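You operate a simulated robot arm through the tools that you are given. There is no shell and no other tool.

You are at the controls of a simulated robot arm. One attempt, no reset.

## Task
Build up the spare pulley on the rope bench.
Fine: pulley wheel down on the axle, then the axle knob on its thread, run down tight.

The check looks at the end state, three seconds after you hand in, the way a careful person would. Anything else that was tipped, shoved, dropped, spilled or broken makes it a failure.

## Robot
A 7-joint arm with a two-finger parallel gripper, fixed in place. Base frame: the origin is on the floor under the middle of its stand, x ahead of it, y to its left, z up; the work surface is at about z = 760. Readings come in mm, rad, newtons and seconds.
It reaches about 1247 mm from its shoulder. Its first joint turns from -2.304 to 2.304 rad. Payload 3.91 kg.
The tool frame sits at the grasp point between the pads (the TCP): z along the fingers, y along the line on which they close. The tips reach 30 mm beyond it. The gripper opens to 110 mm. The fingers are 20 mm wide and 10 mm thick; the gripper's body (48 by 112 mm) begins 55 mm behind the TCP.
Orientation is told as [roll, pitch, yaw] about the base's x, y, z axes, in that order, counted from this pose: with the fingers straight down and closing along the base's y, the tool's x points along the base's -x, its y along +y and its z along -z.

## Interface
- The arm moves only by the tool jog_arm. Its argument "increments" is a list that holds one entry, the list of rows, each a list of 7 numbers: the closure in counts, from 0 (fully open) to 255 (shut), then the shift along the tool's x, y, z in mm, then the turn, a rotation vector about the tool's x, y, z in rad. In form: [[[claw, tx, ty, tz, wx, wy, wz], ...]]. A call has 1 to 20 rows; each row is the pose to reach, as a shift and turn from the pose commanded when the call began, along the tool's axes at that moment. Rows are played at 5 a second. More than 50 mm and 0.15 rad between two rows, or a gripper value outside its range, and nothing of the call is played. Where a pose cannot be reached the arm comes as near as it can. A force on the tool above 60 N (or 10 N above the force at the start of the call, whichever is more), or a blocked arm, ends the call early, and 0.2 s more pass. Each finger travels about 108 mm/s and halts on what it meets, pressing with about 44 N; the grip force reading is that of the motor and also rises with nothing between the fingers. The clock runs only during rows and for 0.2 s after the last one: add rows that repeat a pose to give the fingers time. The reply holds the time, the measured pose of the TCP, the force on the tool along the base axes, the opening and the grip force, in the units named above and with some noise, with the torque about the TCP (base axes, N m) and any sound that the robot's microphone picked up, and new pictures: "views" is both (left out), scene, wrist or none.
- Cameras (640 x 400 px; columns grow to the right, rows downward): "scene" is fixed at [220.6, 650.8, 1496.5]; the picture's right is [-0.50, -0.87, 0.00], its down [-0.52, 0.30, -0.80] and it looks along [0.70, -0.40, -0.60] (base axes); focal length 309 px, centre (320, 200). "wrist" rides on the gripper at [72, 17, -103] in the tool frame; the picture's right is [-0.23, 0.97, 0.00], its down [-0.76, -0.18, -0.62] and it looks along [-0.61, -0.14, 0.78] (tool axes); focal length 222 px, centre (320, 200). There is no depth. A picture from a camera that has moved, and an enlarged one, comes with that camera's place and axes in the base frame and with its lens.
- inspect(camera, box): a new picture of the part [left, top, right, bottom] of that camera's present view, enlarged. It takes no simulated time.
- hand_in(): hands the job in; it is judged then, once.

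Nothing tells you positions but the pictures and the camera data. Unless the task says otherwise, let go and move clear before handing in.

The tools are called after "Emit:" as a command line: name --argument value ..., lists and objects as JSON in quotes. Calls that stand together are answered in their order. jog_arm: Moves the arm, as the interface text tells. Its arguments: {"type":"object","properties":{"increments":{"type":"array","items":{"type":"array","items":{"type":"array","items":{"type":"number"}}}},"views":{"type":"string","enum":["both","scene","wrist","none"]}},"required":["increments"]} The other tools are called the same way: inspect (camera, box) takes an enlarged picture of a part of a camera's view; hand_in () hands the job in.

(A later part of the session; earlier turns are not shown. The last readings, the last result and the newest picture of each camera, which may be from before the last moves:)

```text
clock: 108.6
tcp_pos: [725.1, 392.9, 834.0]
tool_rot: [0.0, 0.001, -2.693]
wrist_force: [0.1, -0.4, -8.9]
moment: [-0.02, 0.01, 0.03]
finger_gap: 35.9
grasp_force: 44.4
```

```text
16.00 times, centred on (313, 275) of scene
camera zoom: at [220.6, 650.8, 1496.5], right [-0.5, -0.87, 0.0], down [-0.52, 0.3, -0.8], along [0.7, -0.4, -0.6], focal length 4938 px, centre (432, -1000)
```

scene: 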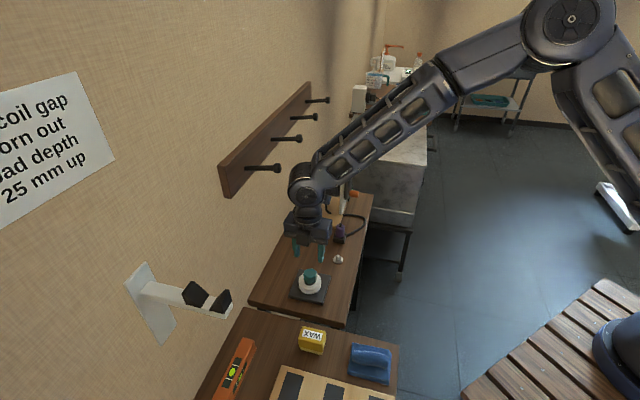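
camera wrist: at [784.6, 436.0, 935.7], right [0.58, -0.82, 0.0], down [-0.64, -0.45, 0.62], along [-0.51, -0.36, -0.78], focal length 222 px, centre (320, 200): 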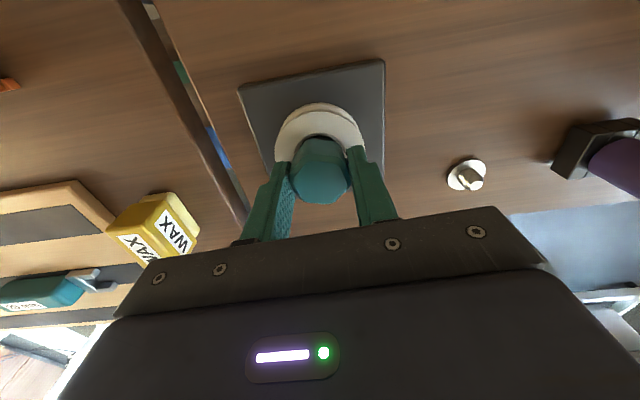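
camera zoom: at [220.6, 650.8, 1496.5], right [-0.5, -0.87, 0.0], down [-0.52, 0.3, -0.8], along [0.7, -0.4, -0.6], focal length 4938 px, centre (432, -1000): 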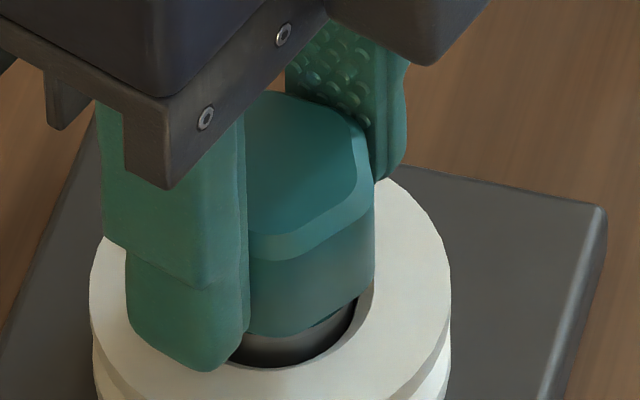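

Emit:
jog_arm --increments '[[[230, 0, 0, 0, 0, 0, -0.13], [230, 0, 0, 0, 0, 0, -0.26], [230, 0, 0, 0, 0, 0, -0.39], [230, 0, 0, 0, 0, 0, -0.52], [230, 0, 0, 0, 0, 0, -0.52]]]' --views "none"

Emit:
inspect --camera "wrist" --box '[285, 135, 355, 207]'

Emit:
jog_arm --increments '[[[230, 0, 0, 0, 0, 0, -0.13], [230, 0, 0, 0, 0, 0, -0.26], [230, 0, 0, 0, 0, 0, -0.39], [230, 0, 0, 0, 0, 0, -0.52], [230, 0, 0, 0, 0, 0, -0.52]]]' --views "none"

Emit:
inspect --camera "wrist" --box '[285, 135, 355, 207]'

```text
clock: 109.8
tcp_pos: [723.8, 392.8, 833.0]
tool_rot: [0.0, 0.001, -2.173]
wrist_force: [-0.2, -1.3, -8.4]
moment: [0.01, 0.01, -0.04]
finger_gap: 35.8
grasp_force: 44.7
```

```text
5.56 times, centred on (320, 171) of wrist
camera zoom: at [778.3, 442.3, 936.9], right [0.67, -0.74, 0.0], down [-0.58, -0.53, 0.62], along [-0.46, -0.42, -0.78], focal length 1234 px, centre (320, 361)
```

zoom: 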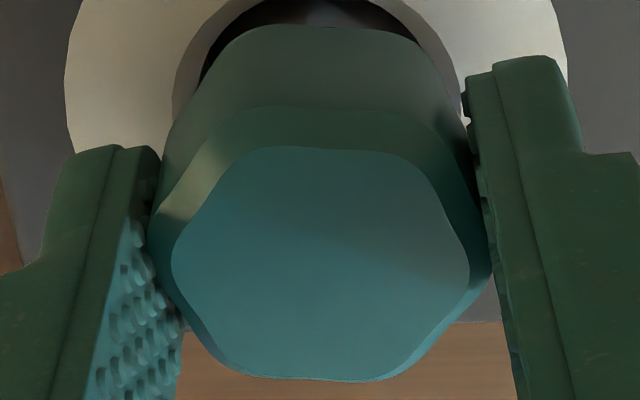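

```text
clock: 111.0
tcp_pos: [723.2, 391.5, 833.9]
tool_rot: [-0.001, 0.001, -1.652]
wrist_force: [-1.9, -0.4, -7.0]
moment: [-0.01, 0.04, 0.0]
finger_gap: 35.8
grasp_force: 43.8
```

```text
5.56 times, centred on (320, 171) of wrist
camera zoom: at [745.7, 463.0, 936.9], right [0.95, -0.3, 0.0], down [-0.24, -0.74, 0.62], along [-0.19, -0.59, -0.78], focal length 1234 px, centre (320, 361)
```

zoom: 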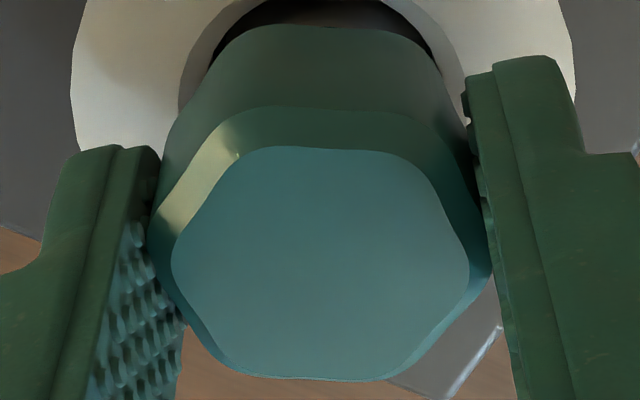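

Emit:
jog_arm --increments '[[[230, 0, 0, 0, 0, 0, -0.13], [230, 0, 0, 0, 0, 0, -0.26], [230, 0, 0, 0, 0, 0, -0.39], [230, 0, 0, 0, 0, 0, -0.52], [230, 0, 0, 0, 0, 0, -0.65], [230, 0, 0, 0, 0, 0, -0.78], [230, 0, 0, 0, 0, 0, -0.91], [230, 0, 0, 0, 0, 0, -1.04], [230, 0, 0, 0, 0, 0, -1.04]]]' --views "none"

Emit:
jog_arm --increments '[[[230, 0, 0, 0, 0, 0, -0.13], [230, 0, 0, 0, 0, 0, -0.26], [230, 0, 0, 0, 0, 0, -0.39], [230, 0, 0, 0, 0, 0, -0.52], [230, 0, 0, 0, 0, 0, -0.65], [230, 0, 0, 0, 0, 0, -0.78], [230, 0, 0, 0, 0, 0, -0.91], [230, 0, 0, 0, 0, 0, -1.04], [230, 0, 0, 0, 0, 0, -1.04]]]' --views "none"

Emit:
inspect --camera "wrist" --box '[285, 135, 355, 207]'

Emit:
inspect --camera "scene" --box '[300, 262, 325, 287]'

```text
clock: 113.0
tcp_pos: [724.8, 392.6, 834.7]
tool_rot: [-0.003, 0.0, -0.612]
wrist_force: [1.2, -0.3, -1.5]
moment: [0.0, -0.02, -0.03]
finger_gap: 36.0
grasp_force: 44.3
```

```text
clock: 115.0
tcp_pos: [723.4, 393.5, 832.2]
tool_rot: [-0.001, 0.002, 0.429]
wrist_force: [-1.2, 0.0, 0.7]
moment: [0.03, 0.0, 0.01]
finger_gap: 35.6
grasp_force: 43.9
```

```text
5.56 times, centred on (320, 171) of wrist
camera zoom: at [650.3, 377.5, 937.2], right [-0.2, 0.98, 0.0], down [0.77, 0.16, 0.62], along [0.61, 0.12, -0.78], focal length 1234 px, centre (320, 361)
```

zoom: 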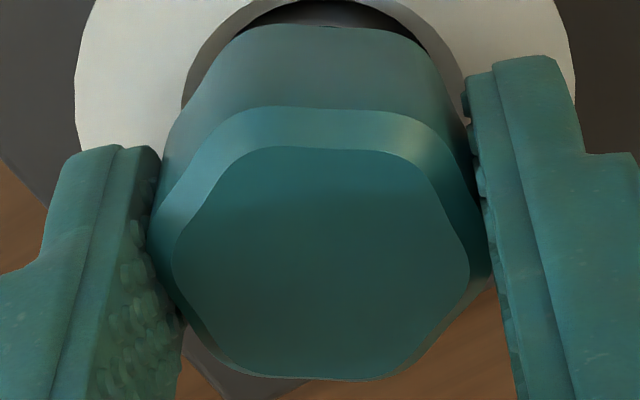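

```text
16.00 times, centred on (312, 274) of scene
camera zoom: at [220.6, 650.8, 1496.5], right [-0.5, -0.87, 0.0], down [-0.52, 0.3, -0.8], along [0.7, -0.4, -0.6], focal length 4938 px, centre (440, -992)
```

zoom: 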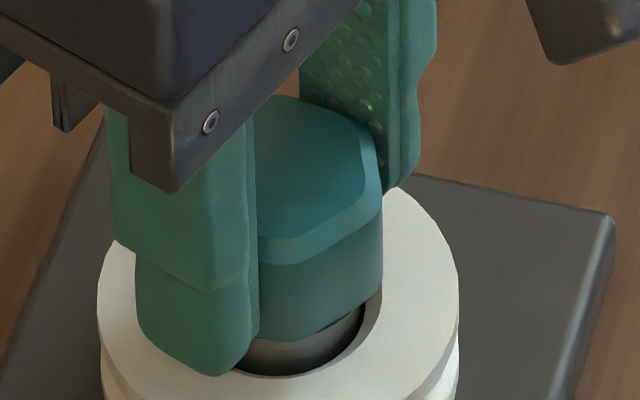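

Turning counter-clockwise made the pull vanish: the thread is right-handed, engaged, with a pitch of roughly 3.5 mm. Now I'll turn clockwise again while feeding down at that pitch, so the fingers don't slip along the knob.

Emit:
jog_arm --increments '[[[230, 0, 0, 0.07, 0, 0, 0.13], [230, 0, 0, 0.14, 0, 0, 0.26], [230, 0, 0, 0.22, 0, 0, 0.39], [230, 0, 0, 0.29, 0, 0, 0.52], [230, 0, 0, 0.36, 0, 0, 0.65], [230, 0, 0, 0.43, 0, 0, 0.78], [230, 0, 0, 0.51, 0, 0, 0.91], [230, 0, 0, 0.58, 0, 0, 1.04], [230, 0, 0, 0.58, 0, 0, 1.04]]]' --views "none"

Emit:
jog_arm --increments '[[[230, 0, 0, 0.07, 0, 0, 0.13], [230, 0, 0, 0.14, 0, 0, 0.26], [230, 0, 0, 0.22, 0, 0, 0.39], [230, 0, 0, 0.29, 0, 0, 0.52], [230, 0, 0, 0.36, 0, 0, 0.65], [230, 0, 0, 0.43, 0, 0, 0.78], [230, 0, 0, 0.51, 0, 0, 0.91], [230, 0, 0, 0.58, 0, 0, 1.04], [230, 0, 0, 0.58, 0, 0, 1.04]]]' --views "none"

Emit:
inspect --camera "wrist" --box '[285, 135, 355, 207]'

```text
clock: 117.0
tcp_pos: [723.7, 393.2, 831.0]
tool_rot: [0.0, 0.0, -0.615]
wrist_force: [0.0, 0.3, 1.8]
moment: [0.02, -0.02, 0.01]
finger_gap: 35.7
grasp_force: 43.8
```

```text
clock: 119.0
tcp_pos: [726.0, 392.4, 833.2]
tool_rot: [0.0, 0.0, -1.655]
wrist_force: [-0.6, 0.2, -4.9]
moment: [0.0, 0.01, -0.01]
finger_gap: 36.0
grasp_force: 43.7
```

```text
5.56 times, centred on (320, 171) of wrist
camera zoom: at [746.5, 462.6, 936.4], right [0.95, -0.31, 0.0], down [-0.24, -0.74, 0.62], along [-0.19, -0.59, -0.78], focal length 1234 px, centre (320, 361)
```

zoom: 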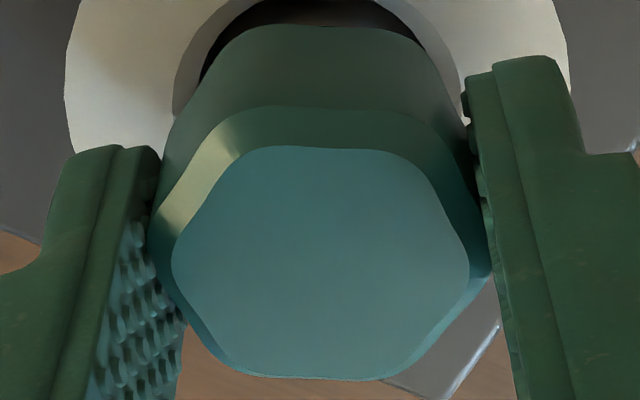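

Emit:
jog_arm --increments '[[[230, 0, 0, 0.1, 0, 0, 0.13], [230, 0, 0, 0.2, 0, 0, 0.26], [230, 0, 0, 0.3, 0, 0, 0.39], [230, 0, 0, 0.4, 0, 0, 0.52], [230, 0, 0, 0.5, 0, 0, 0.65], [230, 0, 0, 0.6, 0, 0, 0.78], [230, 0, 0, 0.7, 0, 0, 0.91], [230, 0, 0, 0.8, 0, 0, 1.04], [230, 0, 0, 0.8, 0, 0, 1.04]]]' --views "none"

Emit:
inspect --camera "wrist" --box '[285, 135, 355, 207]'

Emit:
inspect --camera "scene" --box '[300, 262, 325, 287]'

```text
clock: 121.0
tcp_pos: [724.7, 392.8, 831.2]
tool_rot: [-0.001, 0.0, -2.695]
wrist_force: [-0.3, 0.4, 9.1]
moment: [0.0, 0.03, -0.06]
finger_gap: 35.9
grasp_force: 44.3
```

```text
5.56 times, centred on (320, 171) of wrist
camera zoom: at [795.9, 408.1, 935.2], right [0.22, -0.98, 0.0], down [-0.76, -0.17, 0.62], along [-0.61, -0.13, -0.78], focal length 1234 px, centre (320, 361)
```

zoom: 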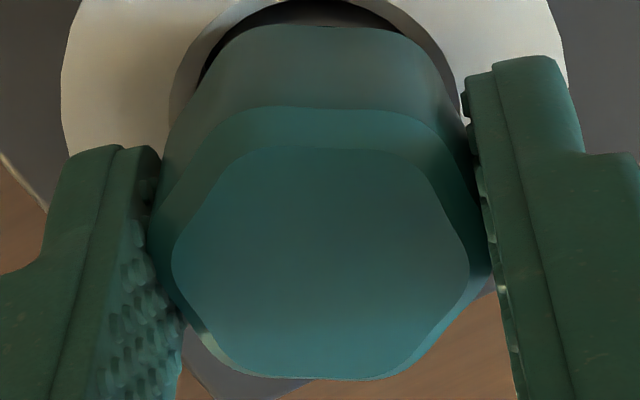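

```text
16.00 times, centred on (312, 274) of scene
camera zoom: at [220.6, 650.8, 1496.5], right [-0.5, -0.87, 0.0], down [-0.52, 0.3, -0.8], along [0.7, -0.4, -0.6], focal length 4938 px, centre (440, -992)
```

zoom: 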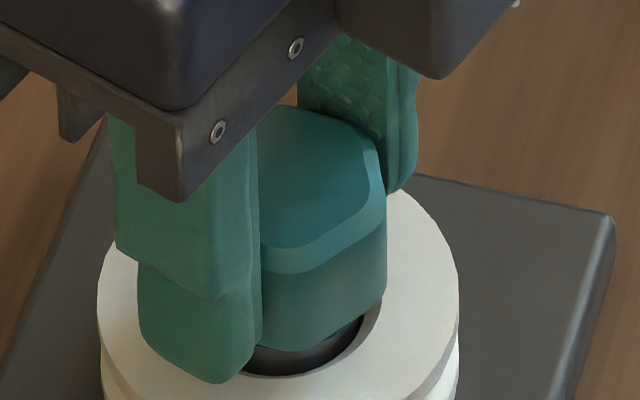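

Emit:
jog_arm --increments '[[[230, 0, 0, 0, 0, 0, -0.13], [230, 0, 0, 0, 0, 0, -0.26], [230, 0, 0, 0, 0, 0, -0.39], [230, 0, 0, 0, 0, 0, -0.52], [230, 0, 0, 0, 0, 0, -0.65], [230, 0, 0, 0, 0, 0, -0.78], [230, 0, 0, 0, 0, 0, -0.91], [230, 0, 0, 0, 0, 0, -1.04], [230, 0, 0, 0, 0, 0, -1.04]]]' --views "none"

Emit:
jog_arm --increments '[[[230, 0, 0, 0, 0, 0, -0.13], [230, 0, 0, 0, 0, 0, -0.26], [230, 0, 0, 0, 0, 0, -0.39], [230, 0, 0, 0, 0, 0, -0.52], [230, 0, 0, 0, 0, 0, -0.65], [230, 0, 0, 0, 0, 0, -0.78], [230, 0, 0, 0, 0, 0, -0.91], [230, 0, 0, 0, 0, 0, -1.04], [230, 0, 0, 0, 0, 0, -1.04]]]' --views "none"

Emit:
jog_arm --increments '[[[230, 0, 0, 0, 0, 0, -0.13], [230, 0, 0, 0, 0, 0, -0.26], [230, 0, 0, 0, 0, 0, -0.39], [230, 0, 0, 0, 0, 0, -0.52], [230, 0, 0, 0, 0, 0, -0.65], [230, 0, 0, 0, 0, 0, -0.78], [230, 0, 0, 0, 0, 0, -0.91], [230, 0, 0, 0, 0, 0, -1.04], [230, 0, 0, 0, 0, 0, -1.04]]]' --views "none"

Emit:
inspect --camera "scene" --box '[300, 262, 325, 287]'

Emit:
inspect --camera "wrist" --box '[285, 135, 355, 207]'

```text
clock: 123.0
tcp_pos: [722.9, 392.0, 831.5]
tool_rot: [0.0, -0.002, -1.65]
wrist_force: [4.8, 7.8, -1.7]
moment: [0.2, -0.1, -0.03]
finger_gap: 35.8
grasp_force: 43.8
```

```text
clock: 125.0
tcp_pos: [724.6, 391.5, 831.3]
tool_rot: [0.0, 0.001, -0.612]
wrist_force: [2.2, 2.5, 6.3]
moment: [0.04, 0.01, 0.06]
finger_gap: 35.8
grasp_force: 44.4
```

```text
clock: 127.0
tcp_pos: [723.5, 392.6, 831.4]
tool_rot: [0.0, 0.002, 0.428]
wrist_force: [-0.2, -1.3, 4.1]
moment: [0.01, -0.05, 0.01]
finger_gap: 35.8
grasp_force: 43.6
```

```text
16.00 times, centred on (312, 274) of scene
camera zoom: at [220.6, 650.8, 1496.5], right [-0.5, -0.87, 0.0], down [-0.52, 0.3, -0.8], along [0.7, -0.4, -0.6], focal length 4938 px, centre (440, -992)
```

zoom: 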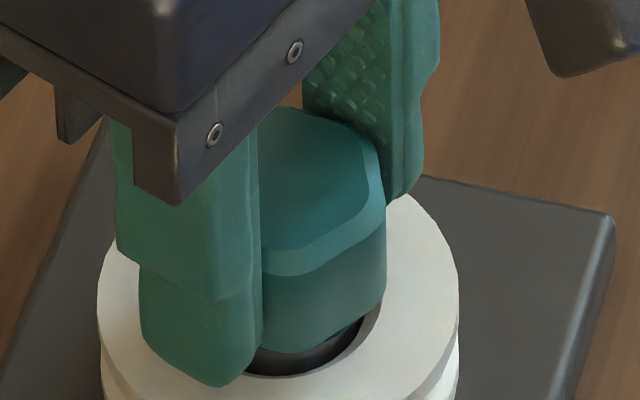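

```text
5.56 times, centred on (320, 171) of wrist
camera zoom: at [649.5, 377.3, 935.2], right [-0.2, 0.98, 0.0], down [0.77, 0.16, 0.62], along [0.61, 0.12, -0.78], focal length 1234 px, centre (320, 361)
```

zoom: 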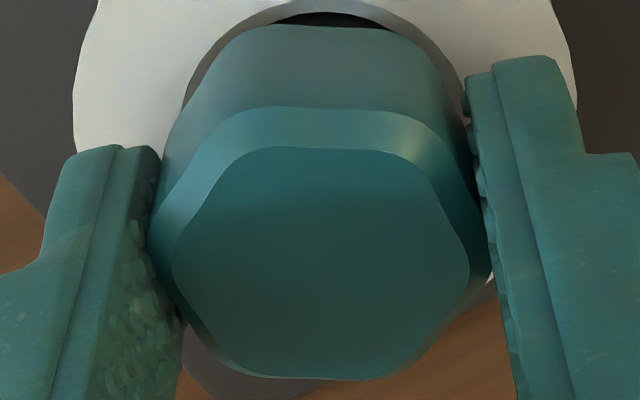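

Vision shows the knob's height simply follows the gripper regardless of rotation, so the thread has not caught. I'll test lifting it straight up to confirm.

Emit:
jog_arm --increments '[[[230, 0, 0, -0.7, 0, 0, 0], [230, 0, 0, -1.4, 0, 0, 0], [230, 0, 0, -2.1, 0, 0, 0], [230, 0, 0, -2.1, 0, 0, 0]]]' --views "none"

Emit:
inspect --camera "scene" --box '[300, 262, 325, 287]'

Emit:
inspect --camera "wrist" --box '[285, 135, 355, 207]'

```text
clock: 128.0
tcp_pos: [723.9, 391.6, 833.7]
tool_rot: [0.0, 0.0, 0.426]
wrist_force: [-0.3, -1.0, -2.3]
moment: [-0.06, 0.03, -0.01]
finger_gap: 35.8
grasp_force: 43.7
```

```text
16.00 times, centred on (312, 274) of scene
camera zoom: at [220.6, 650.8, 1496.5], right [-0.5, -0.87, 0.0], down [-0.52, 0.3, -0.8], along [0.7, -0.4, -0.6], focal length 4938 px, centre (440, -992)
```

zoom: 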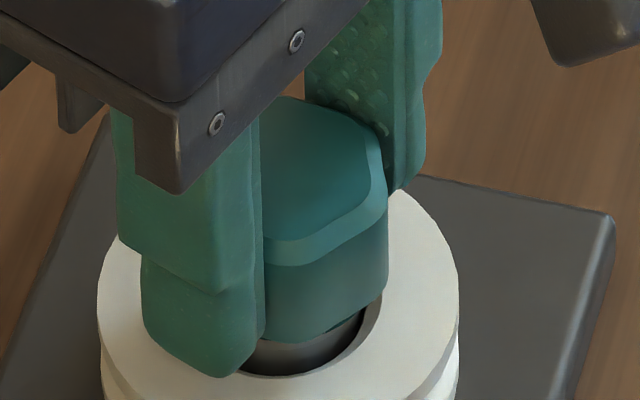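

```text
5.56 times, centred on (320, 171) of wrist
camera zoom: at [649.5, 376.9, 937.3], right [-0.2, 0.98, 0.0], down [0.77, 0.15, 0.62], along [0.61, 0.12, -0.78], focal length 1234 px, centre (320, 361)
```

zoom: 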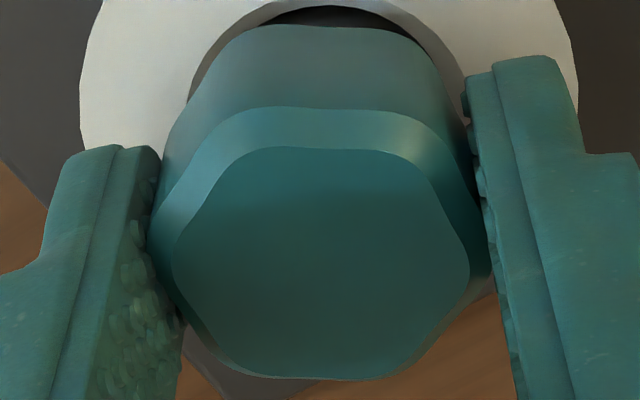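

Emit:
jog_arm --increments '[[[230, 0, 0, -0.7, 0, 0, 0], [230, 0, 0, -1.4, 0, 0, 0], [230, 0, 0, -2.0, 0, 0, 0], [230, 0, 0, -2.0, 0, 0, 0]]]' --views "none"

Emit:
inspect --camera "scene" --box '[300, 262, 325, 287]'

```text
clock: 129.0
tcp_pos: [724.9, 392.6, 837.1]
tool_rot: [0.001, -0.002, 0.427]
wrist_force: [0.0, 0.4, -0.7]
moment: [0.03, -0.02, 0.0]
finger_gap: 35.8
grasp_force: 44.1
```

```text
16.00 times, centred on (312, 274) of scene
camera zoom: at [220.6, 650.8, 1496.5], right [-0.5, -0.87, 0.0], down [-0.52, 0.3, -0.8], along [0.7, -0.4, -0.6], focal length 4938 px, centre (440, -992)
```

zoom: 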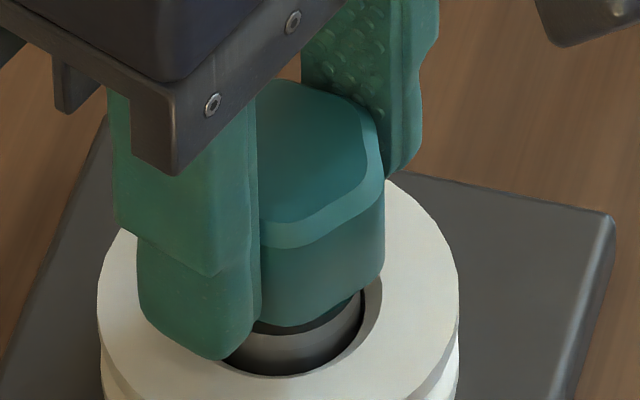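

The knob lifts freely after counter-clockwise turning, whereas it was held after clockwise turning. So clockwise does engage the thread, and counter-clockwise undoes it. I'll raise a little, rewind fully, and redo the threading in one careful clockwise stroke.

Emit:
jog_arm --increments '[[[230, 0, 0, -1, 0, 0, 0], [230, 0, 0, -2, 0, 0, -0.13], [230, 0, 0, -2, 0, 0, -0.27], [230, 0, 0, -2, 0, 0, -0.41], [230, 0, 0, -2, 0, 0, -0.55], [230, 0, 0, -2, 0, 0, -0.69], [230, 0, 0, -2, 0, 0, -0.83], [230, 0, 0, -2, 0, 0, -0.97], [230, 0, 0, -2, 0, 0, -1.11], [230, 0, 0, -2, 0, 0, -1.25], [230, 0, 0, -2, 0, 0, -1.39], [230, 0, 0, -2, 0, 0, -1.53], [230, 0, 0, -2, 0, 0, -1.67], [230, 0, 0, -2, 0, 0, -1.81], [230, 0, 0, -2, 0, 0, -1.93], [230, 0, 0, -2, 0, 0, -1.93], [230, 0, 0, -2, 0, 0, -1.93]]]' --views "none"

Emit:
inspect --camera "scene" --box '[300, 262, 325, 287]'

Emit:
inspect --camera "wrist" --box '[270, 110, 370, 205]'

```text
clock: 132.6
tcp_pos: [724.2, 392.9, 838.0]
tool_rot: [-0.001, -0.001, 2.359]
wrist_force: [0.9, -1.9, -1.9]
moment: [-0.06, -0.04, 0.02]
finger_gap: 35.7
grasp_force: 44.1
```

```text
16.00 times, centred on (312, 274) of scene
camera zoom: at [220.6, 650.8, 1496.5], right [-0.5, -0.87, 0.0], down [-0.52, 0.3, -0.8], along [0.7, -0.4, -0.6], focal length 4938 px, centre (440, -992)
```

zoom: 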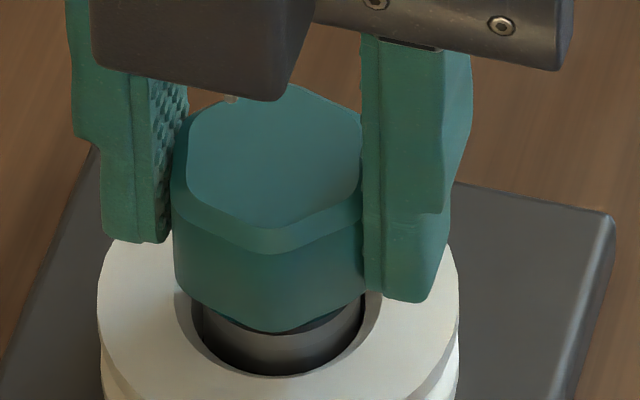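

```text
4.21 times, centred on (320, 158) of wrist
camera zoom: at [762.7, 329.8, 941.1], right [-0.85, -0.53, 0.0], down [-0.41, 0.66, 0.62], along [-0.33, 0.53, -0.78], focal length 935 px, centre (320, 379)
```

zoom: 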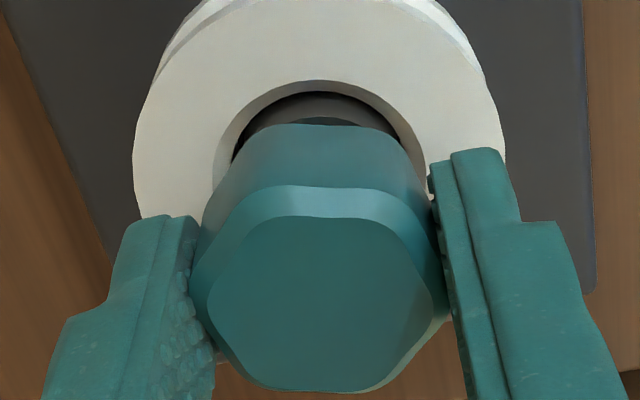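

Emit:
jog_arm --increments '[[[230, 0, 0, 1, 0, 0, 0], [230, 0, 0, 2, 0, 0, 0], [230, 0, 0, 2, 0, 0, 0]]]' --views "none"

Emit:
jog_arm --increments '[[[230, 0, 0, 0.5, 0, 0, 0], [230, 0, 0, 1, 0, 0, 0], [230, 0, 0, 1, 0, 0, 0]]]' --views "none"

Emit:
jog_arm --increments '[[[230, 0, 0, 0.5, 0, 0, 0], [230, 0, 0, 1, 0, 0, 0], [230, 0, 0, 1, 0, 0, 0]]]' --views "none"

Emit:
inspect --camera "scene" --box '[300, 262, 325, 287]'

```text
clock: 133.4
tcp_pos: [724.3, 393.9, 834.9]
tool_rot: [-0.001, -0.001, 2.358]
wrist_force: [0.1, 0.4, 0.6]
moment: [-0.02, 0.0, -0.01]
finger_gap: 35.9
grasp_force: 43.6
```

```text
clock: 134.2
tcp_pos: [723.6, 393.8, 835.3]
tool_rot: [0.0, 0.0, 2.357]
wrist_force: [0.7, 0.1, 0.2]
moment: [0.01, 0.0, -0.02]
finger_gap: 35.8
grasp_force: 44.2
```

```text
clock: 135.0
tcp_pos: [723.6, 393.4, 834.2]
tool_rot: [0.001, 0.0, 2.359]
wrist_force: [-0.2, 0.3, 1.7]
moment: [0.02, -0.06, 0.01]
finger_gap: 35.9
grasp_force: 44.3
```

```text
16.00 times, centred on (312, 274) of scene
camera zoom: at [220.6, 650.8, 1496.5], right [-0.5, -0.87, 0.0], down [-0.52, 0.3, -0.8], along [0.7, -0.4, -0.6], focal length 4938 px, centre (440, -992)
```

zoom: 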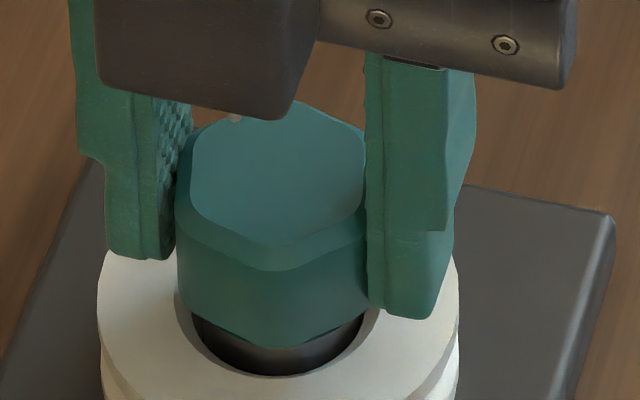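

Emit:
jog_arm --increments '[[[230, 0, 0, 0.3, 0, 0, 0], [230, 0, 0, 0.6, 0, 0, 0], [230, 0, 0, 0.6, 0, 0, 0]]]' --views "none"

Emit:
jog_arm --increments '[[[230, 0, 0, 0.3, 0, 0, 0], [230, 0, 0, 0.6, 0, 0, 0], [230, 0, 0, 0.6, 0, 0, 0]]]' --views "none"

Emit:
inspect --camera "scene" --box '[300, 262, 325, 287]'

```text
clock: 135.8
tcp_pos: [722.8, 391.9, 833.1]
tool_rot: [0.0, 0.001, 2.358]
wrist_force: [4.8, 5.2, 2.1]
moment: [0.1, -0.11, 0.03]
finger_gap: 36.0
grasp_force: 44.0
```

```text
clock: 136.6
tcp_pos: [723.1, 391.7, 832.5]
tool_rot: [0.0, 0.001, 2.355]
wrist_force: [2.7, -3.7, -0.1]
moment: [-0.09, -0.08, 0.03]
finger_gap: 35.9
grasp_force: 44.0
```

```text
16.00 times, centred on (312, 274) of scene
camera zoom: at [220.6, 650.8, 1496.5], right [-0.5, -0.87, 0.0], down [-0.52, 0.3, -0.8], along [0.7, -0.4, -0.6], focal length 4938 px, centre (440, -992)
```

zoom: 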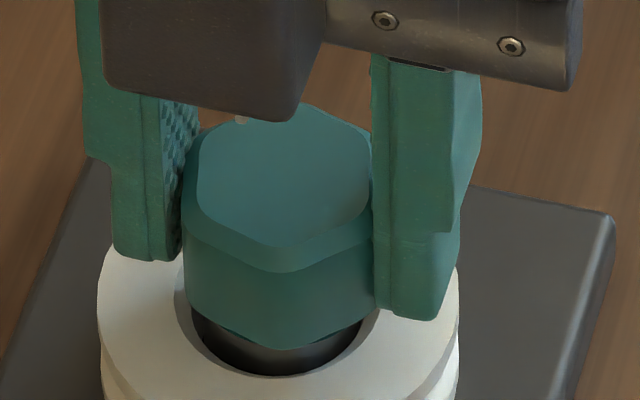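

Emit:
jog_arm --increments '[[[230, 0, 0, 0.3, 0, 0, 0], [230, 0, 0, 0.6, 0, 0, 0], [230, 0, 0, 0.6, 0, 0, 0]]]' --views "none"

Emit:
jog_arm --increments '[[[230, 0, 0, 0.3, 0, 0, 0], [230, 0, 0, 0.6, 0, 0, 0], [230, 0, 0, 0.6, 0, 0, 0]]]' --views "none"

Emit:
inspect --camera "scene" --box '[300, 262, 325, 287]'

```text
clock: 137.4
tcp_pos: [723.0, 393.8, 831.8]
tool_rot: [-0.001, 0.0, 2.358]
wrist_force: [0.6, 1.1, -0.3]
moment: [0.03, -0.02, -0.01]
finger_gap: 36.0
grasp_force: 43.8
```

```text
clock: 138.2
tcp_pos: [723.9, 393.7, 831.4]
tool_rot: [-0.001, 0.0, 2.358]
wrist_force: [-0.7, 1.3, 1.2]
moment: [0.07, 0.01, 0.0]
finger_gap: 35.9
grasp_force: 43.9
```

```text
16.00 times, centred on (312, 274) of scene
camera zoom: at [220.6, 650.8, 1496.5], right [-0.5, -0.87, 0.0], down [-0.52, 0.3, -0.8], along [0.7, -0.4, -0.6], focal length 4938 px, centre (440, -992)
```

zoom: 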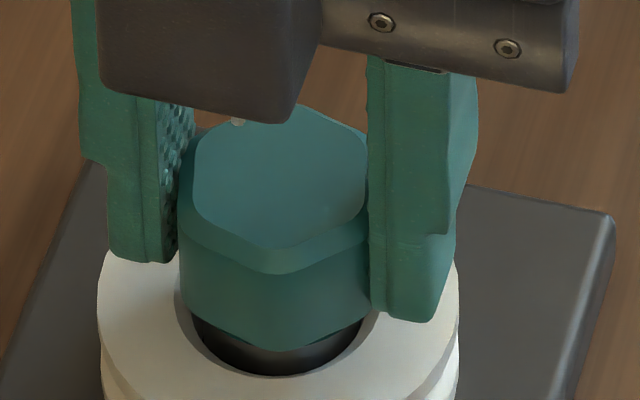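

Emit:
jog_arm --increments '[[[230, 0, 0, 0.3, 0, 0, 0], [230, 0, 0, 0.6, 0, 0, 0], [230, 0, 0, 0.6, 0, 0, 0]]]' --views "none"

Emit:
jog_arm --increments '[[[230, 0, 0, 0.3, 0, 0, 0], [230, 0, 0, 0.6, 0, 0, 0], [230, 0, 0, 0.6, 0, 0, 0]]]' --views "none"

Emit:
inspect --camera "scene" --box '[300, 262, 325, 287]'

```text
clock: 139.0
tcp_pos: [724.5, 392.2, 831.0]
tool_rot: [0.0, 0.002, 2.357]
wrist_force: [0.3, 0.2, 4.1]
moment: [0.01, -0.05, -0.03]
finger_gap: 36.0
grasp_force: 44.5
```

```text
clock: 139.8
tcp_pos: [723.8, 393.5, 830.7]
tool_rot: [0.0, 0.002, 2.357]
wrist_force: [3.0, -5.4, 11.7]
moment: [-0.2, -0.09, 0.04]
finger_gap: 35.9
grasp_force: 43.5
```

```text
16.00 times, centred on (312, 274) of scene
camera zoom: at [220.6, 650.8, 1496.5], right [-0.5, -0.87, 0.0], down [-0.52, 0.3, -0.8], along [0.7, -0.4, -0.6], focal length 4938 px, centre (440, -992)
```

zoom: 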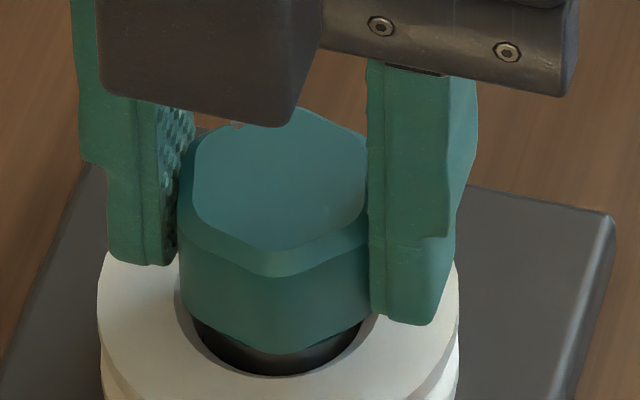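

The knob is now resting against something with 12 N of press. I'll turn clockwise in small steps under light pressure, logging forces at each.

Emit:
jog_arm --increments '[[[230, 0, 0, 0, 0, 0, 0.13], [230, 0, 0, 0, 0, 0, 0.26], [230, 0, 0, 0, 0, 0, 0.26]]]' --views "none"

Emit:
jog_arm --increments '[[[230, 0, 0, 0, 0, 0, 0.13], [230, 0, 0, 0, 0, 0, 0.26], [230, 0, 0, 0, 0, 0, 0.26]]]' --views "none"

Emit:
jog_arm --increments '[[[230, 0, 0, 0, 0, 0, 0.13], [230, 0, 0, 0, 0, 0, 0.26], [230, 0, 0, 0, 0, 0, 0.26]]]' --views "none"

Emit:
jog_arm --increments '[[[230, 0, 0, 0, 0, 0, 0.13], [230, 0, 0, 0, 0, 0, 0.26], [230, 0, 0, 0, 0, 0, 0.26]]]' --views "none"

Emit:
inspect --camera "wrist" --box '[285, 135, 355, 207]'

Emit:
inspect --camera "scene" --box '[300, 262, 325, 287]'

```text
clock: 140.6
tcp_pos: [722.8, 393.1, 831.5]
tool_rot: [0.0, 0.0, 2.095]
wrist_force: [4.2, 2.1, 18.2]
moment: [-0.02, -0.09, -0.04]
finger_gap: 35.8
grasp_force: 44.5
```

```text
clock: 141.4
tcp_pos: [722.8, 393.3, 831.2]
tool_rot: [-0.002, 0.0, 1.836]
wrist_force: [-2.1, -1.4, 28.4]
moment: [-0.01, 0.05, -0.1]
finger_gap: 35.9
grasp_force: 43.6
```

```text
clock: 142.2
tcp_pos: [723.3, 392.6, 831.4]
tool_rot: [-0.002, 0.0, 1.576]
wrist_force: [4.5, -0.6, 27.2]
moment: [-0.09, -0.12, -0.04]
finger_gap: 35.9
grasp_force: 44.3
```

```text
clock: 143.0
tcp_pos: [724.2, 393.0, 830.8]
tool_rot: [-0.001, -0.003, 1.314]
wrist_force: [5.7, 1.5, 32.7]
moment: [0.1, -0.11, -0.11]
finger_gap: 35.9
grasp_force: 44.0
```

```text
5.56 times, centred on (320, 171) of wrist
camera zoom: at [687.5, 325.9, 934.1], right [-0.88, 0.47, 0.0], down [0.36, 0.69, 0.62], along [0.29, 0.55, -0.78], focal length 1234 px, centre (320, 361)
```

zoom: 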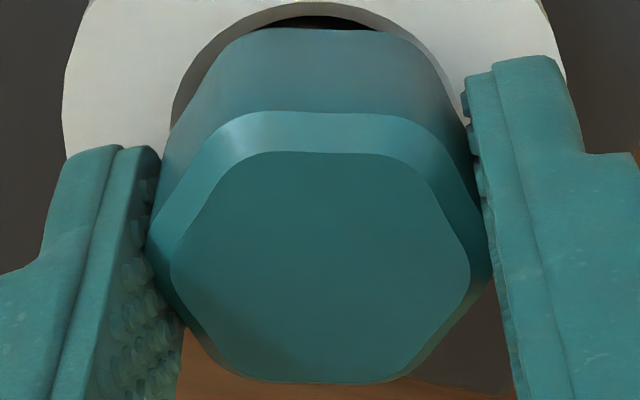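

```text
16.00 times, centred on (312, 274) of scene
camera zoom: at [220.6, 650.8, 1496.5], right [-0.5, -0.87, 0.0], down [-0.52, 0.3, -0.8], along [0.7, -0.4, -0.6], focal length 4938 px, centre (440, -992)
```

zoom: 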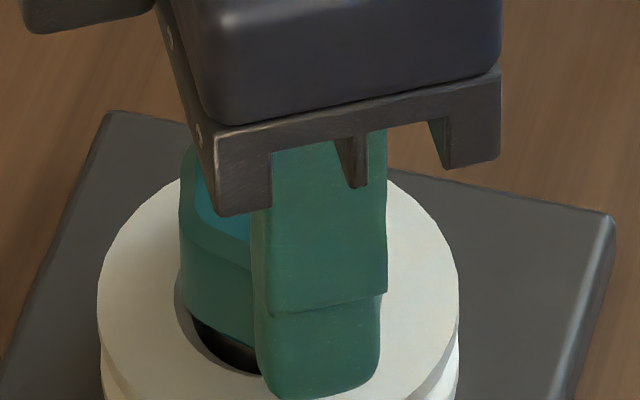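

Emit:
jog_arm --increments '[[[230, 0, 0, -0.5, 0, 0, 0], [230, 0, 0, -1.0, 0, 0, 0], [230, 0, 0, -1.0, 0, 0, 0]]]' --views "none"

Emit:
jog_arm --increments '[[[230, 0, 0, 0, 0, 0, 0.13], [230, 0, 0, 0, 0, 0, 0.26], [230, 0, 0, 0, 0, 0, 0.26]]]' --views "none"

Emit:
jog_arm --increments '[[[230, 0, 0, 0, 0, 0, 0.13], [230, 0, 0, 0, 0, 0, 0.26], [230, 0, 0, 0, 0, 0, 0.26]]]' --views "none"

Emit:
jog_arm --increments '[[[230, 0, 0, 0, 0, 0, 0.13], [230, 0, 0, 0, 0, 0, 0.26], [230, 0, 0, 0, 0, 0, 0.26]]]' --views "none"

Emit:
jog_arm --increments '[[[230, 0, 0, 0, 0, 0, 0.13], [230, 0, 0, 0, 0, 0, 0.26], [230, 0, 0, 0, 0, 0, 0.26]]]' --views "none"

Emit:
inspect --camera "wrist" --box '[285, 135, 355, 207]'

Emit:
inspect --camera "scene" --box '[300, 262, 325, 287]'

```text
clock: 143.8
tcp_pos: [724.2, 392.2, 830.9]
tool_rot: [0.001, 0.0, 1.316]
wrist_force: [9.5, 6.2, 13.7]
moment: [0.24, -0.27, 0.0]
finger_gap: 35.9
grasp_force: 44.3
```

```text
clock: 144.6
tcp_pos: [723.5, 392.6, 830.3]
tool_rot: [-0.001, 0.001, 1.055]
wrist_force: [1.4, 1.2, 7.5]
moment: [0.11, -0.08, 0.02]
finger_gap: 35.8
grasp_force: 44.0
```

```text
clock: 145.4
tcp_pos: [724.2, 392.4, 830.7]
tool_rot: [0.0, 0.0, 0.796]
wrist_force: [-0.4, 0.0, 7.8]
moment: [0.03, -0.05, 0.02]
finger_gap: 35.9
grasp_force: 43.8
```

```text
clock: 146.2
tcp_pos: [724.2, 392.1, 830.9]
tool_rot: [-0.001, 0.001, 0.537]
wrist_force: [0.1, -0.8, 1.8]
moment: [0.0, 0.02, -0.01]
finger_gap: 35.8
grasp_force: 44.3
```

```text
clock: 147.0
tcp_pos: [722.8, 393.2, 830.0]
tool_rot: [0.0, 0.001, 0.274]
wrist_force: [-0.4, 1.1, -0.2]
moment: [0.04, -0.01, -0.02]
finger_gap: 36.0
grasp_force: 44.2
```

```text
5.56 times, centred on (320, 171) of wrist
camera zoom: at [647.8, 388.6, 934.6], right [-0.05, 1.0, 0.0], down [0.78, 0.04, 0.62], along [0.62, 0.03, -0.78], focal length 1234 px, centre (320, 361)
```

zoom: 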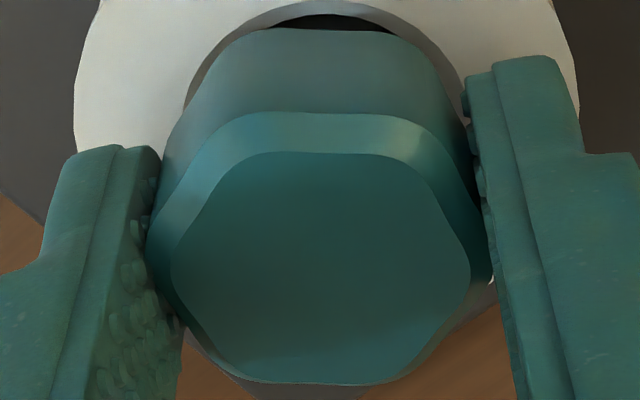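

```text
16.00 times, centred on (312, 274) of scene
camera zoom: at [220.6, 650.8, 1496.5], right [-0.5, -0.87, 0.0], down [-0.52, 0.3, -0.8], along [0.7, -0.4, -0.6], focal length 4938 px, centre (440, -992)
```

zoom: 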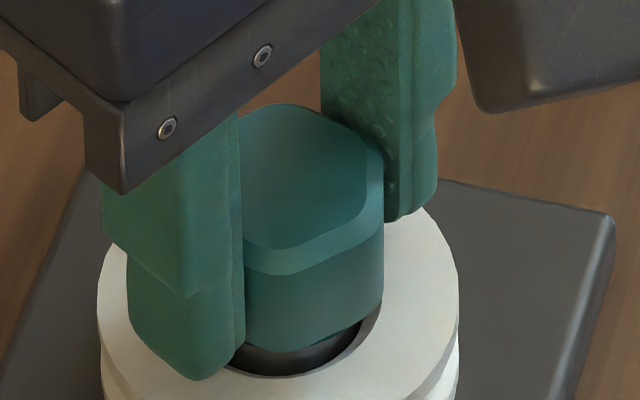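

Emit:
jog_arm --increments '[[[230, 0, 0, -0.7, 0, 0, 0], [230, 0, 0, -1.4, 0, 0, 0], [230, 0, 0, -2.0, 0, 0, 0], [230, 0, 0, -2.0, 0, 0, 0]]]' --views "none"

Emit:
inspect --camera "scene" --box '[300, 262, 325, 287]'

Emit:
inspect --camera "wrist" --box '[285, 135, 355, 207]'

```text
clock: 148.0
tcp_pos: [724.1, 393.3, 833.5]
tool_rot: [-0.001, 0.0, 0.276]
wrist_force: [-1.7, -1.3, -7.0]
moment: [-0.01, 0.01, -0.02]
finger_gap: 35.8
grasp_force: 44.3
```

```text
16.00 times, centred on (312, 274) of scene
camera zoom: at [220.6, 650.8, 1496.5], right [-0.5, -0.87, 0.0], down [-0.52, 0.3, -0.8], along [0.7, -0.4, -0.6], focal length 4938 px, centre (440, -992)
```

zoom: 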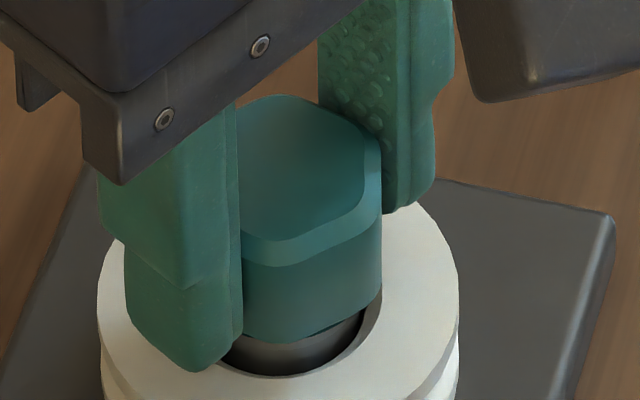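

```text
5.56 times, centred on (320, 171) of wrist
camera zoom: at [648.2, 388.8, 936.7], right [-0.05, 1.0, 0.0], down [0.78, 0.04, 0.62], along [0.62, 0.03, -0.78], focal length 1234 px, centre (320, 361)
```

zoom: 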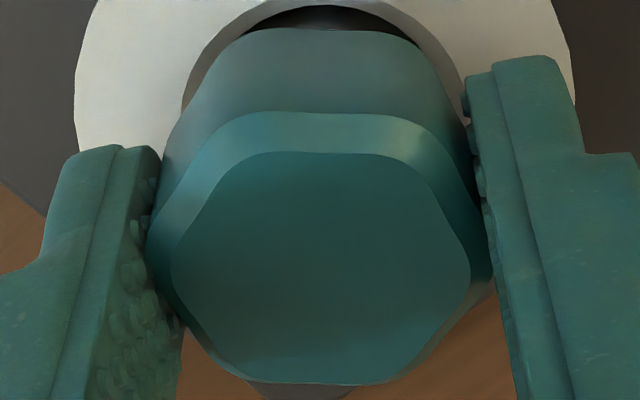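

The knob rose about 1.9 mm and then resisted. The thread is engaged but has generous axial play. I'll confirm it's blocked with slightly more pull.

Emit:
jog_arm --increments '[[[230, 0, 0, -0.5, 0, 0, 0], [230, 0, 0, -1.0, 0, 0, 0], [230, 0, 0, -1.0, 0, 0, 0]]]' --views "none"

Emit:
inspect --camera "scene" --box '[300, 262, 325, 287]'

Emit:
inspect --camera "wrist" --box '[285, 135, 355, 207]'

```text
clock: 148.8
tcp_pos: [723.7, 392.6, 833.7]
tool_rot: [-0.001, 0.001, 0.278]
wrist_force: [-0.3, -0.5, -8.9]
moment: [-0.05, 0.04, -0.04]
finger_gap: 35.5
grasp_force: 43.9
```

```text
16.00 times, centred on (312, 274) of scene
camera zoom: at [220.6, 650.8, 1496.5], right [-0.5, -0.87, 0.0], down [-0.52, 0.3, -0.8], along [0.7, -0.4, -0.6], focal length 4938 px, centre (440, -992)
```

zoom: 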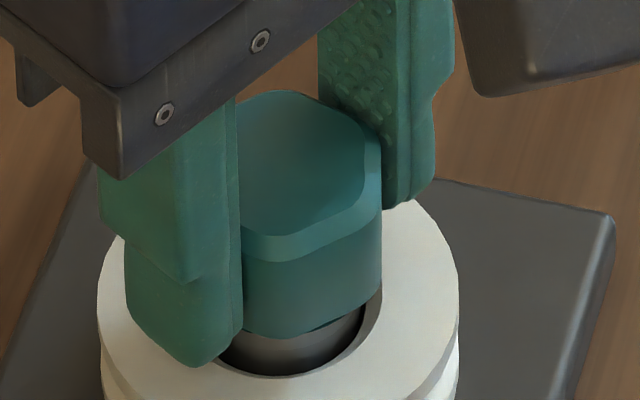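

```text
5.56 times, centred on (320, 171) of wrist
camera zoom: at [648.5, 388.6, 937.5], right [-0.05, 1.0, 0.0], down [0.78, 0.04, 0.62], along [0.62, 0.03, -0.78], focal length 1234 px, centre (320, 361)
```

zoom: 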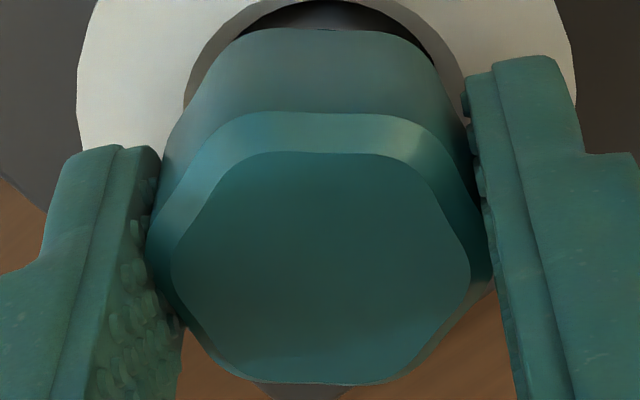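

Emit:
jog_arm --increments '[[[230, 0, 0, 0, 0, 0, 0], [230, 0, 0, 0, 0, 0, 0], [230, 0, 0, 0, 0, 0, 0], [230, 0, 0, 0, 0, 0, 0], [230, 0, 0, 0, 0, 0, 0], [230, 0, 0, 0, 0, 0, 0], [230, 0, 0, 0, 0, 0, 0], [230, 0, 0, 0, 0, 0, 0]]]' --views "none"

Emit:
inspect --camera "scene" --box '[300, 262, 325, 287]'

```text
clock: 150.6
tcp_pos: [723.7, 393.2, 833.8]
tool_rot: [0.001, 0.0, 0.275]
wrist_force: [-0.8, -0.3, -10.1]
moment: [-0.04, 0.04, 0.05]
finger_gap: 35.8
grasp_force: 43.5
```

```text
16.00 times, centred on (312, 274) of scene
camera zoom: at [220.6, 650.8, 1496.5], right [-0.5, -0.87, 0.0], down [-0.52, 0.3, -0.8], along [0.7, -0.4, -0.6], focal length 4938 px, centre (440, -992)
```

zoom: 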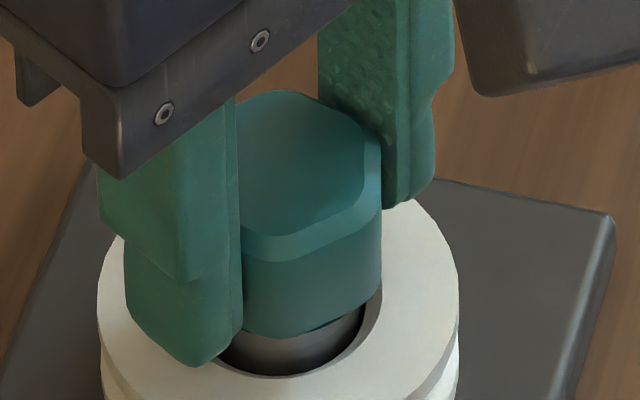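

The pull force is steady (about −10 N), like a soft spring. In this state the force is a sensitive gauge, so I'll rotate clockwise at constant height and see which way it moves.

Emit:
jog_arm --increments '[[[230, 0, 0, 0, 0, 0, 0.13], [230, 0, 0, 0, 0, 0, 0.26], [230, 0, 0, 0, 0, 0, 0.39], [230, 0, 0, 0, 0, 0, 0.52], [230, 0, 0, 0, 0, 0, 0.52]]]' --views "none"

Emit:
jog_arm --increments '[[[230, 0, 0, 0, 0, 0, 0.13], [230, 0, 0, 0, 0, 0, 0.26], [230, 0, 0, 0, 0, 0, 0.39], [230, 0, 0, 0, 0, 0, 0.52], [230, 0, 0, 0, 0, 0, 0.52]]]' --views "none"

Emit:
jog_arm --increments '[[[230, 0, 0, 0, 0, 0, 0.13], [230, 0, 0, 0, 0, 0, 0.26], [230, 0, 0, 0, 0, 0, 0.39], [230, 0, 0, 0, 0, 0, 0.52], [230, 0, 0, 0, 0, 0, 0.52]]]' --views "none"

Emit:
jog_arm --increments '[[[230, 0, 0, 0, 0, 0, 0.13], [230, 0, 0, 0, 0, 0, 0.26], [230, 0, 0, 0, 0, 0, 0.39], [230, 0, 0, 0, 0, 0, 0.52], [230, 0, 0, 0, 0, 0, 0.52]]]' --views "none"

Emit:
inspect --camera "wrist" --box '[285, 135, 355, 207]'

Emit:
inspect --camera "scene" --box '[300, 262, 325, 287]'

```text
clock: 151.8
tcp_pos: [723.6, 393.5, 833.4]
tool_rot: [0.001, 0.0, -0.244]
wrist_force: [-0.5, -0.3, -12.6]
moment: [0.02, 0.03, -0.01]
finger_gap: 35.9
grasp_force: 44.6
```

```text
clock: 153.0
tcp_pos: [723.9, 393.5, 832.6]
tool_rot: [-0.001, 0.001, -0.765]
wrist_force: [0.2, -0.7, -10.0]
moment: [-0.01, 0.03, -0.03]
finger_gap: 35.6
grasp_force: 43.8
```

```text
clock: 154.2
tcp_pos: [723.4, 392.1, 833.7]
tool_rot: [0.0, 0.001, -1.285]
wrist_force: [-2.0, -0.1, -10.8]
moment: [-0.02, 0.06, 0.01]
finger_gap: 36.1
grasp_force: 44.3
```

```text
clock: 155.4
tcp_pos: [724.3, 393.0, 834.7]
tool_rot: [0.001, 0.0, -1.804]
wrist_force: [-1.8, -0.2, -11.0]
moment: [-0.04, 0.04, -0.01]
finger_gap: 35.9
grasp_force: 44.0
```

```text
5.56 times, centred on (320, 171) of wrist
camera zoom: at [756.2, 458.5, 937.7], right [0.89, -0.45, 0.0], down [-0.35, -0.7, 0.62], along [-0.28, -0.56, -0.78], focal length 1234 px, centre (320, 361)
```

zoom: 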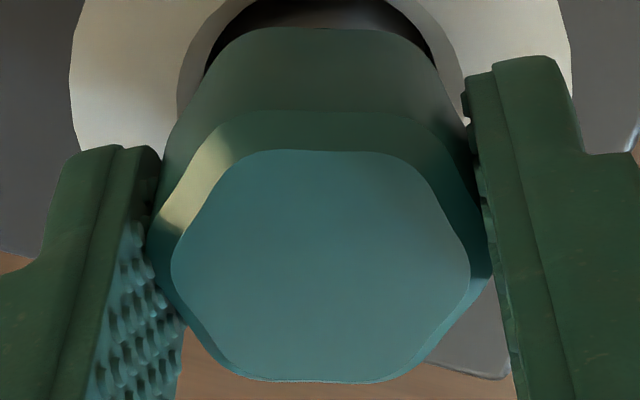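

```text
16.00 times, centred on (312, 274) of scene
camera zoom: at [220.6, 650.8, 1496.5], right [-0.5, -0.87, 0.0], down [-0.52, 0.3, -0.8], along [0.7, -0.4, -0.6], focal length 4938 px, centre (440, -992)
```

zoom: 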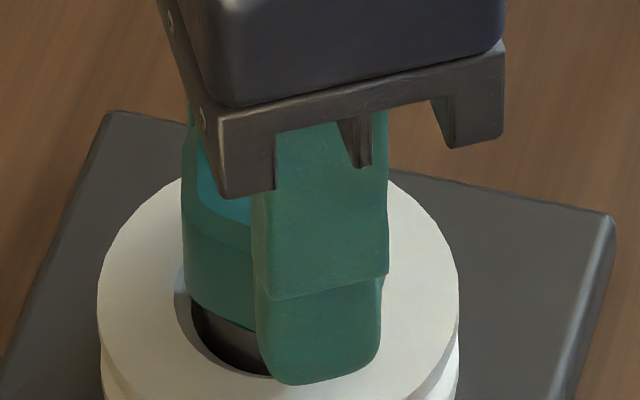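

The hold force stays constant under clockwise rotation and vanished under counter-clockwise, so it's a right-hand thread with a limited holding force. Because I kept the height fixed, the knob wasn't being run down. The right approach is to let it follow down at the pitch. I'll lower to zero force, release, rewind and regrip.

Emit:
jog_arm --increments '[[[230, 0, 0, 0.7, 0, 0, 0], [230, 0, 0, 1.4, 0, 0, 0], [230, 0, 0, 2.1, 0, 0, 0], [230, 0, 0, 2.1, 0, 0, 0]]]' --views "none"

Emit:
inspect --camera "scene" --box '[300, 262, 325, 287]'

Emit:
jog_arm --increments '[[[150, 0, 0, 0, 0, 0, 0], [130, 0, 0, 0, 0, 0, 0], [130, 0, 0, 0, 0, 0, 0], [130, 0, 0, 0, 0, 0, 0]]]' --views "none"

Emit:
inspect --camera "scene" --box '[300, 262, 325, 287]'

Emit:
inspect --camera "wrist" --box '[270, 110, 370, 205]'

```text
clock: 156.4
tcp_pos: [723.7, 391.4, 831.3]
tool_rot: [-0.001, 0.001, -1.804]
wrist_force: [6.4, 5.1, -2.8]
moment: [0.13, -0.14, -0.01]
finger_gap: 36.0
grasp_force: 44.4
```

```text
16.00 times, centred on (312, 274) of scene
camera zoom: at [220.6, 650.8, 1496.5], right [-0.5, -0.87, 0.0], down [-0.52, 0.3, -0.8], along [0.7, -0.4, -0.6], focal length 4938 px, centre (440, -992)
```

zoom: 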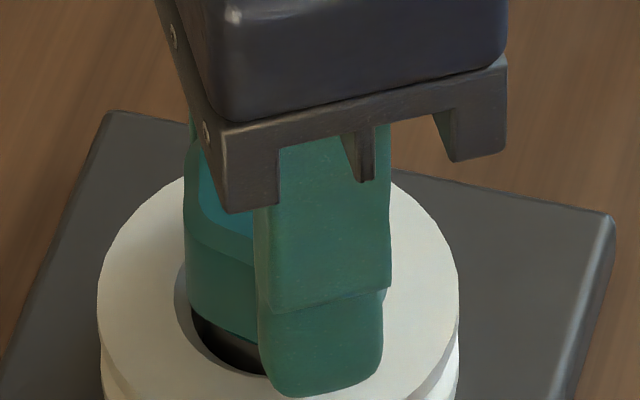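

```text
clock: 157.4
tcp_pos: [723.5, 391.4, 832.7]
tool_rot: [-0.001, 0.0, -1.802]
wrist_force: [-0.1, 0.1, -0.7]
moment: [-0.04, 0.01, -0.02]
finger_gap: 53.8
grasp_force: 0.0
```

```text
16.00 times, centred on (312, 274) of scene
camera zoom: at [220.6, 650.8, 1496.5], right [-0.5, -0.87, 0.0], down [-0.52, 0.3, -0.8], along [0.7, -0.4, -0.6], focal length 4938 px, centre (440, -992)
```

zoom: 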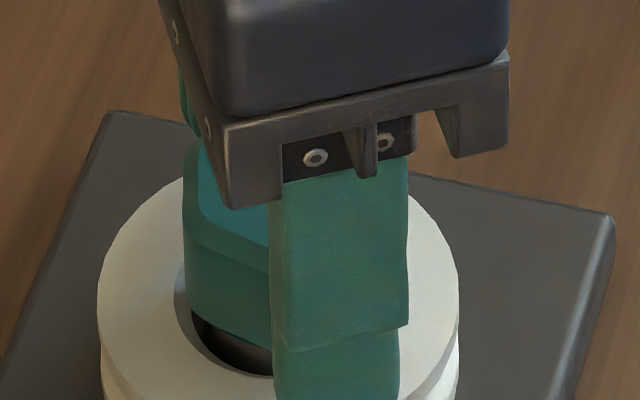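

```text
4.21 times, centred on (320, 158) of wrist
camera zoom: at [755.7, 458.0, 935.5], right [0.9, -0.45, 0.0], down [-0.35, -0.7, 0.62], along [-0.28, -0.56, -0.78], focal length 935 px, centre (320, 379)
```

zoom: 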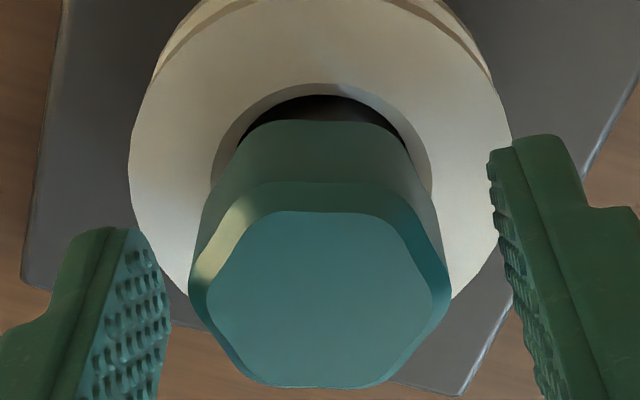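

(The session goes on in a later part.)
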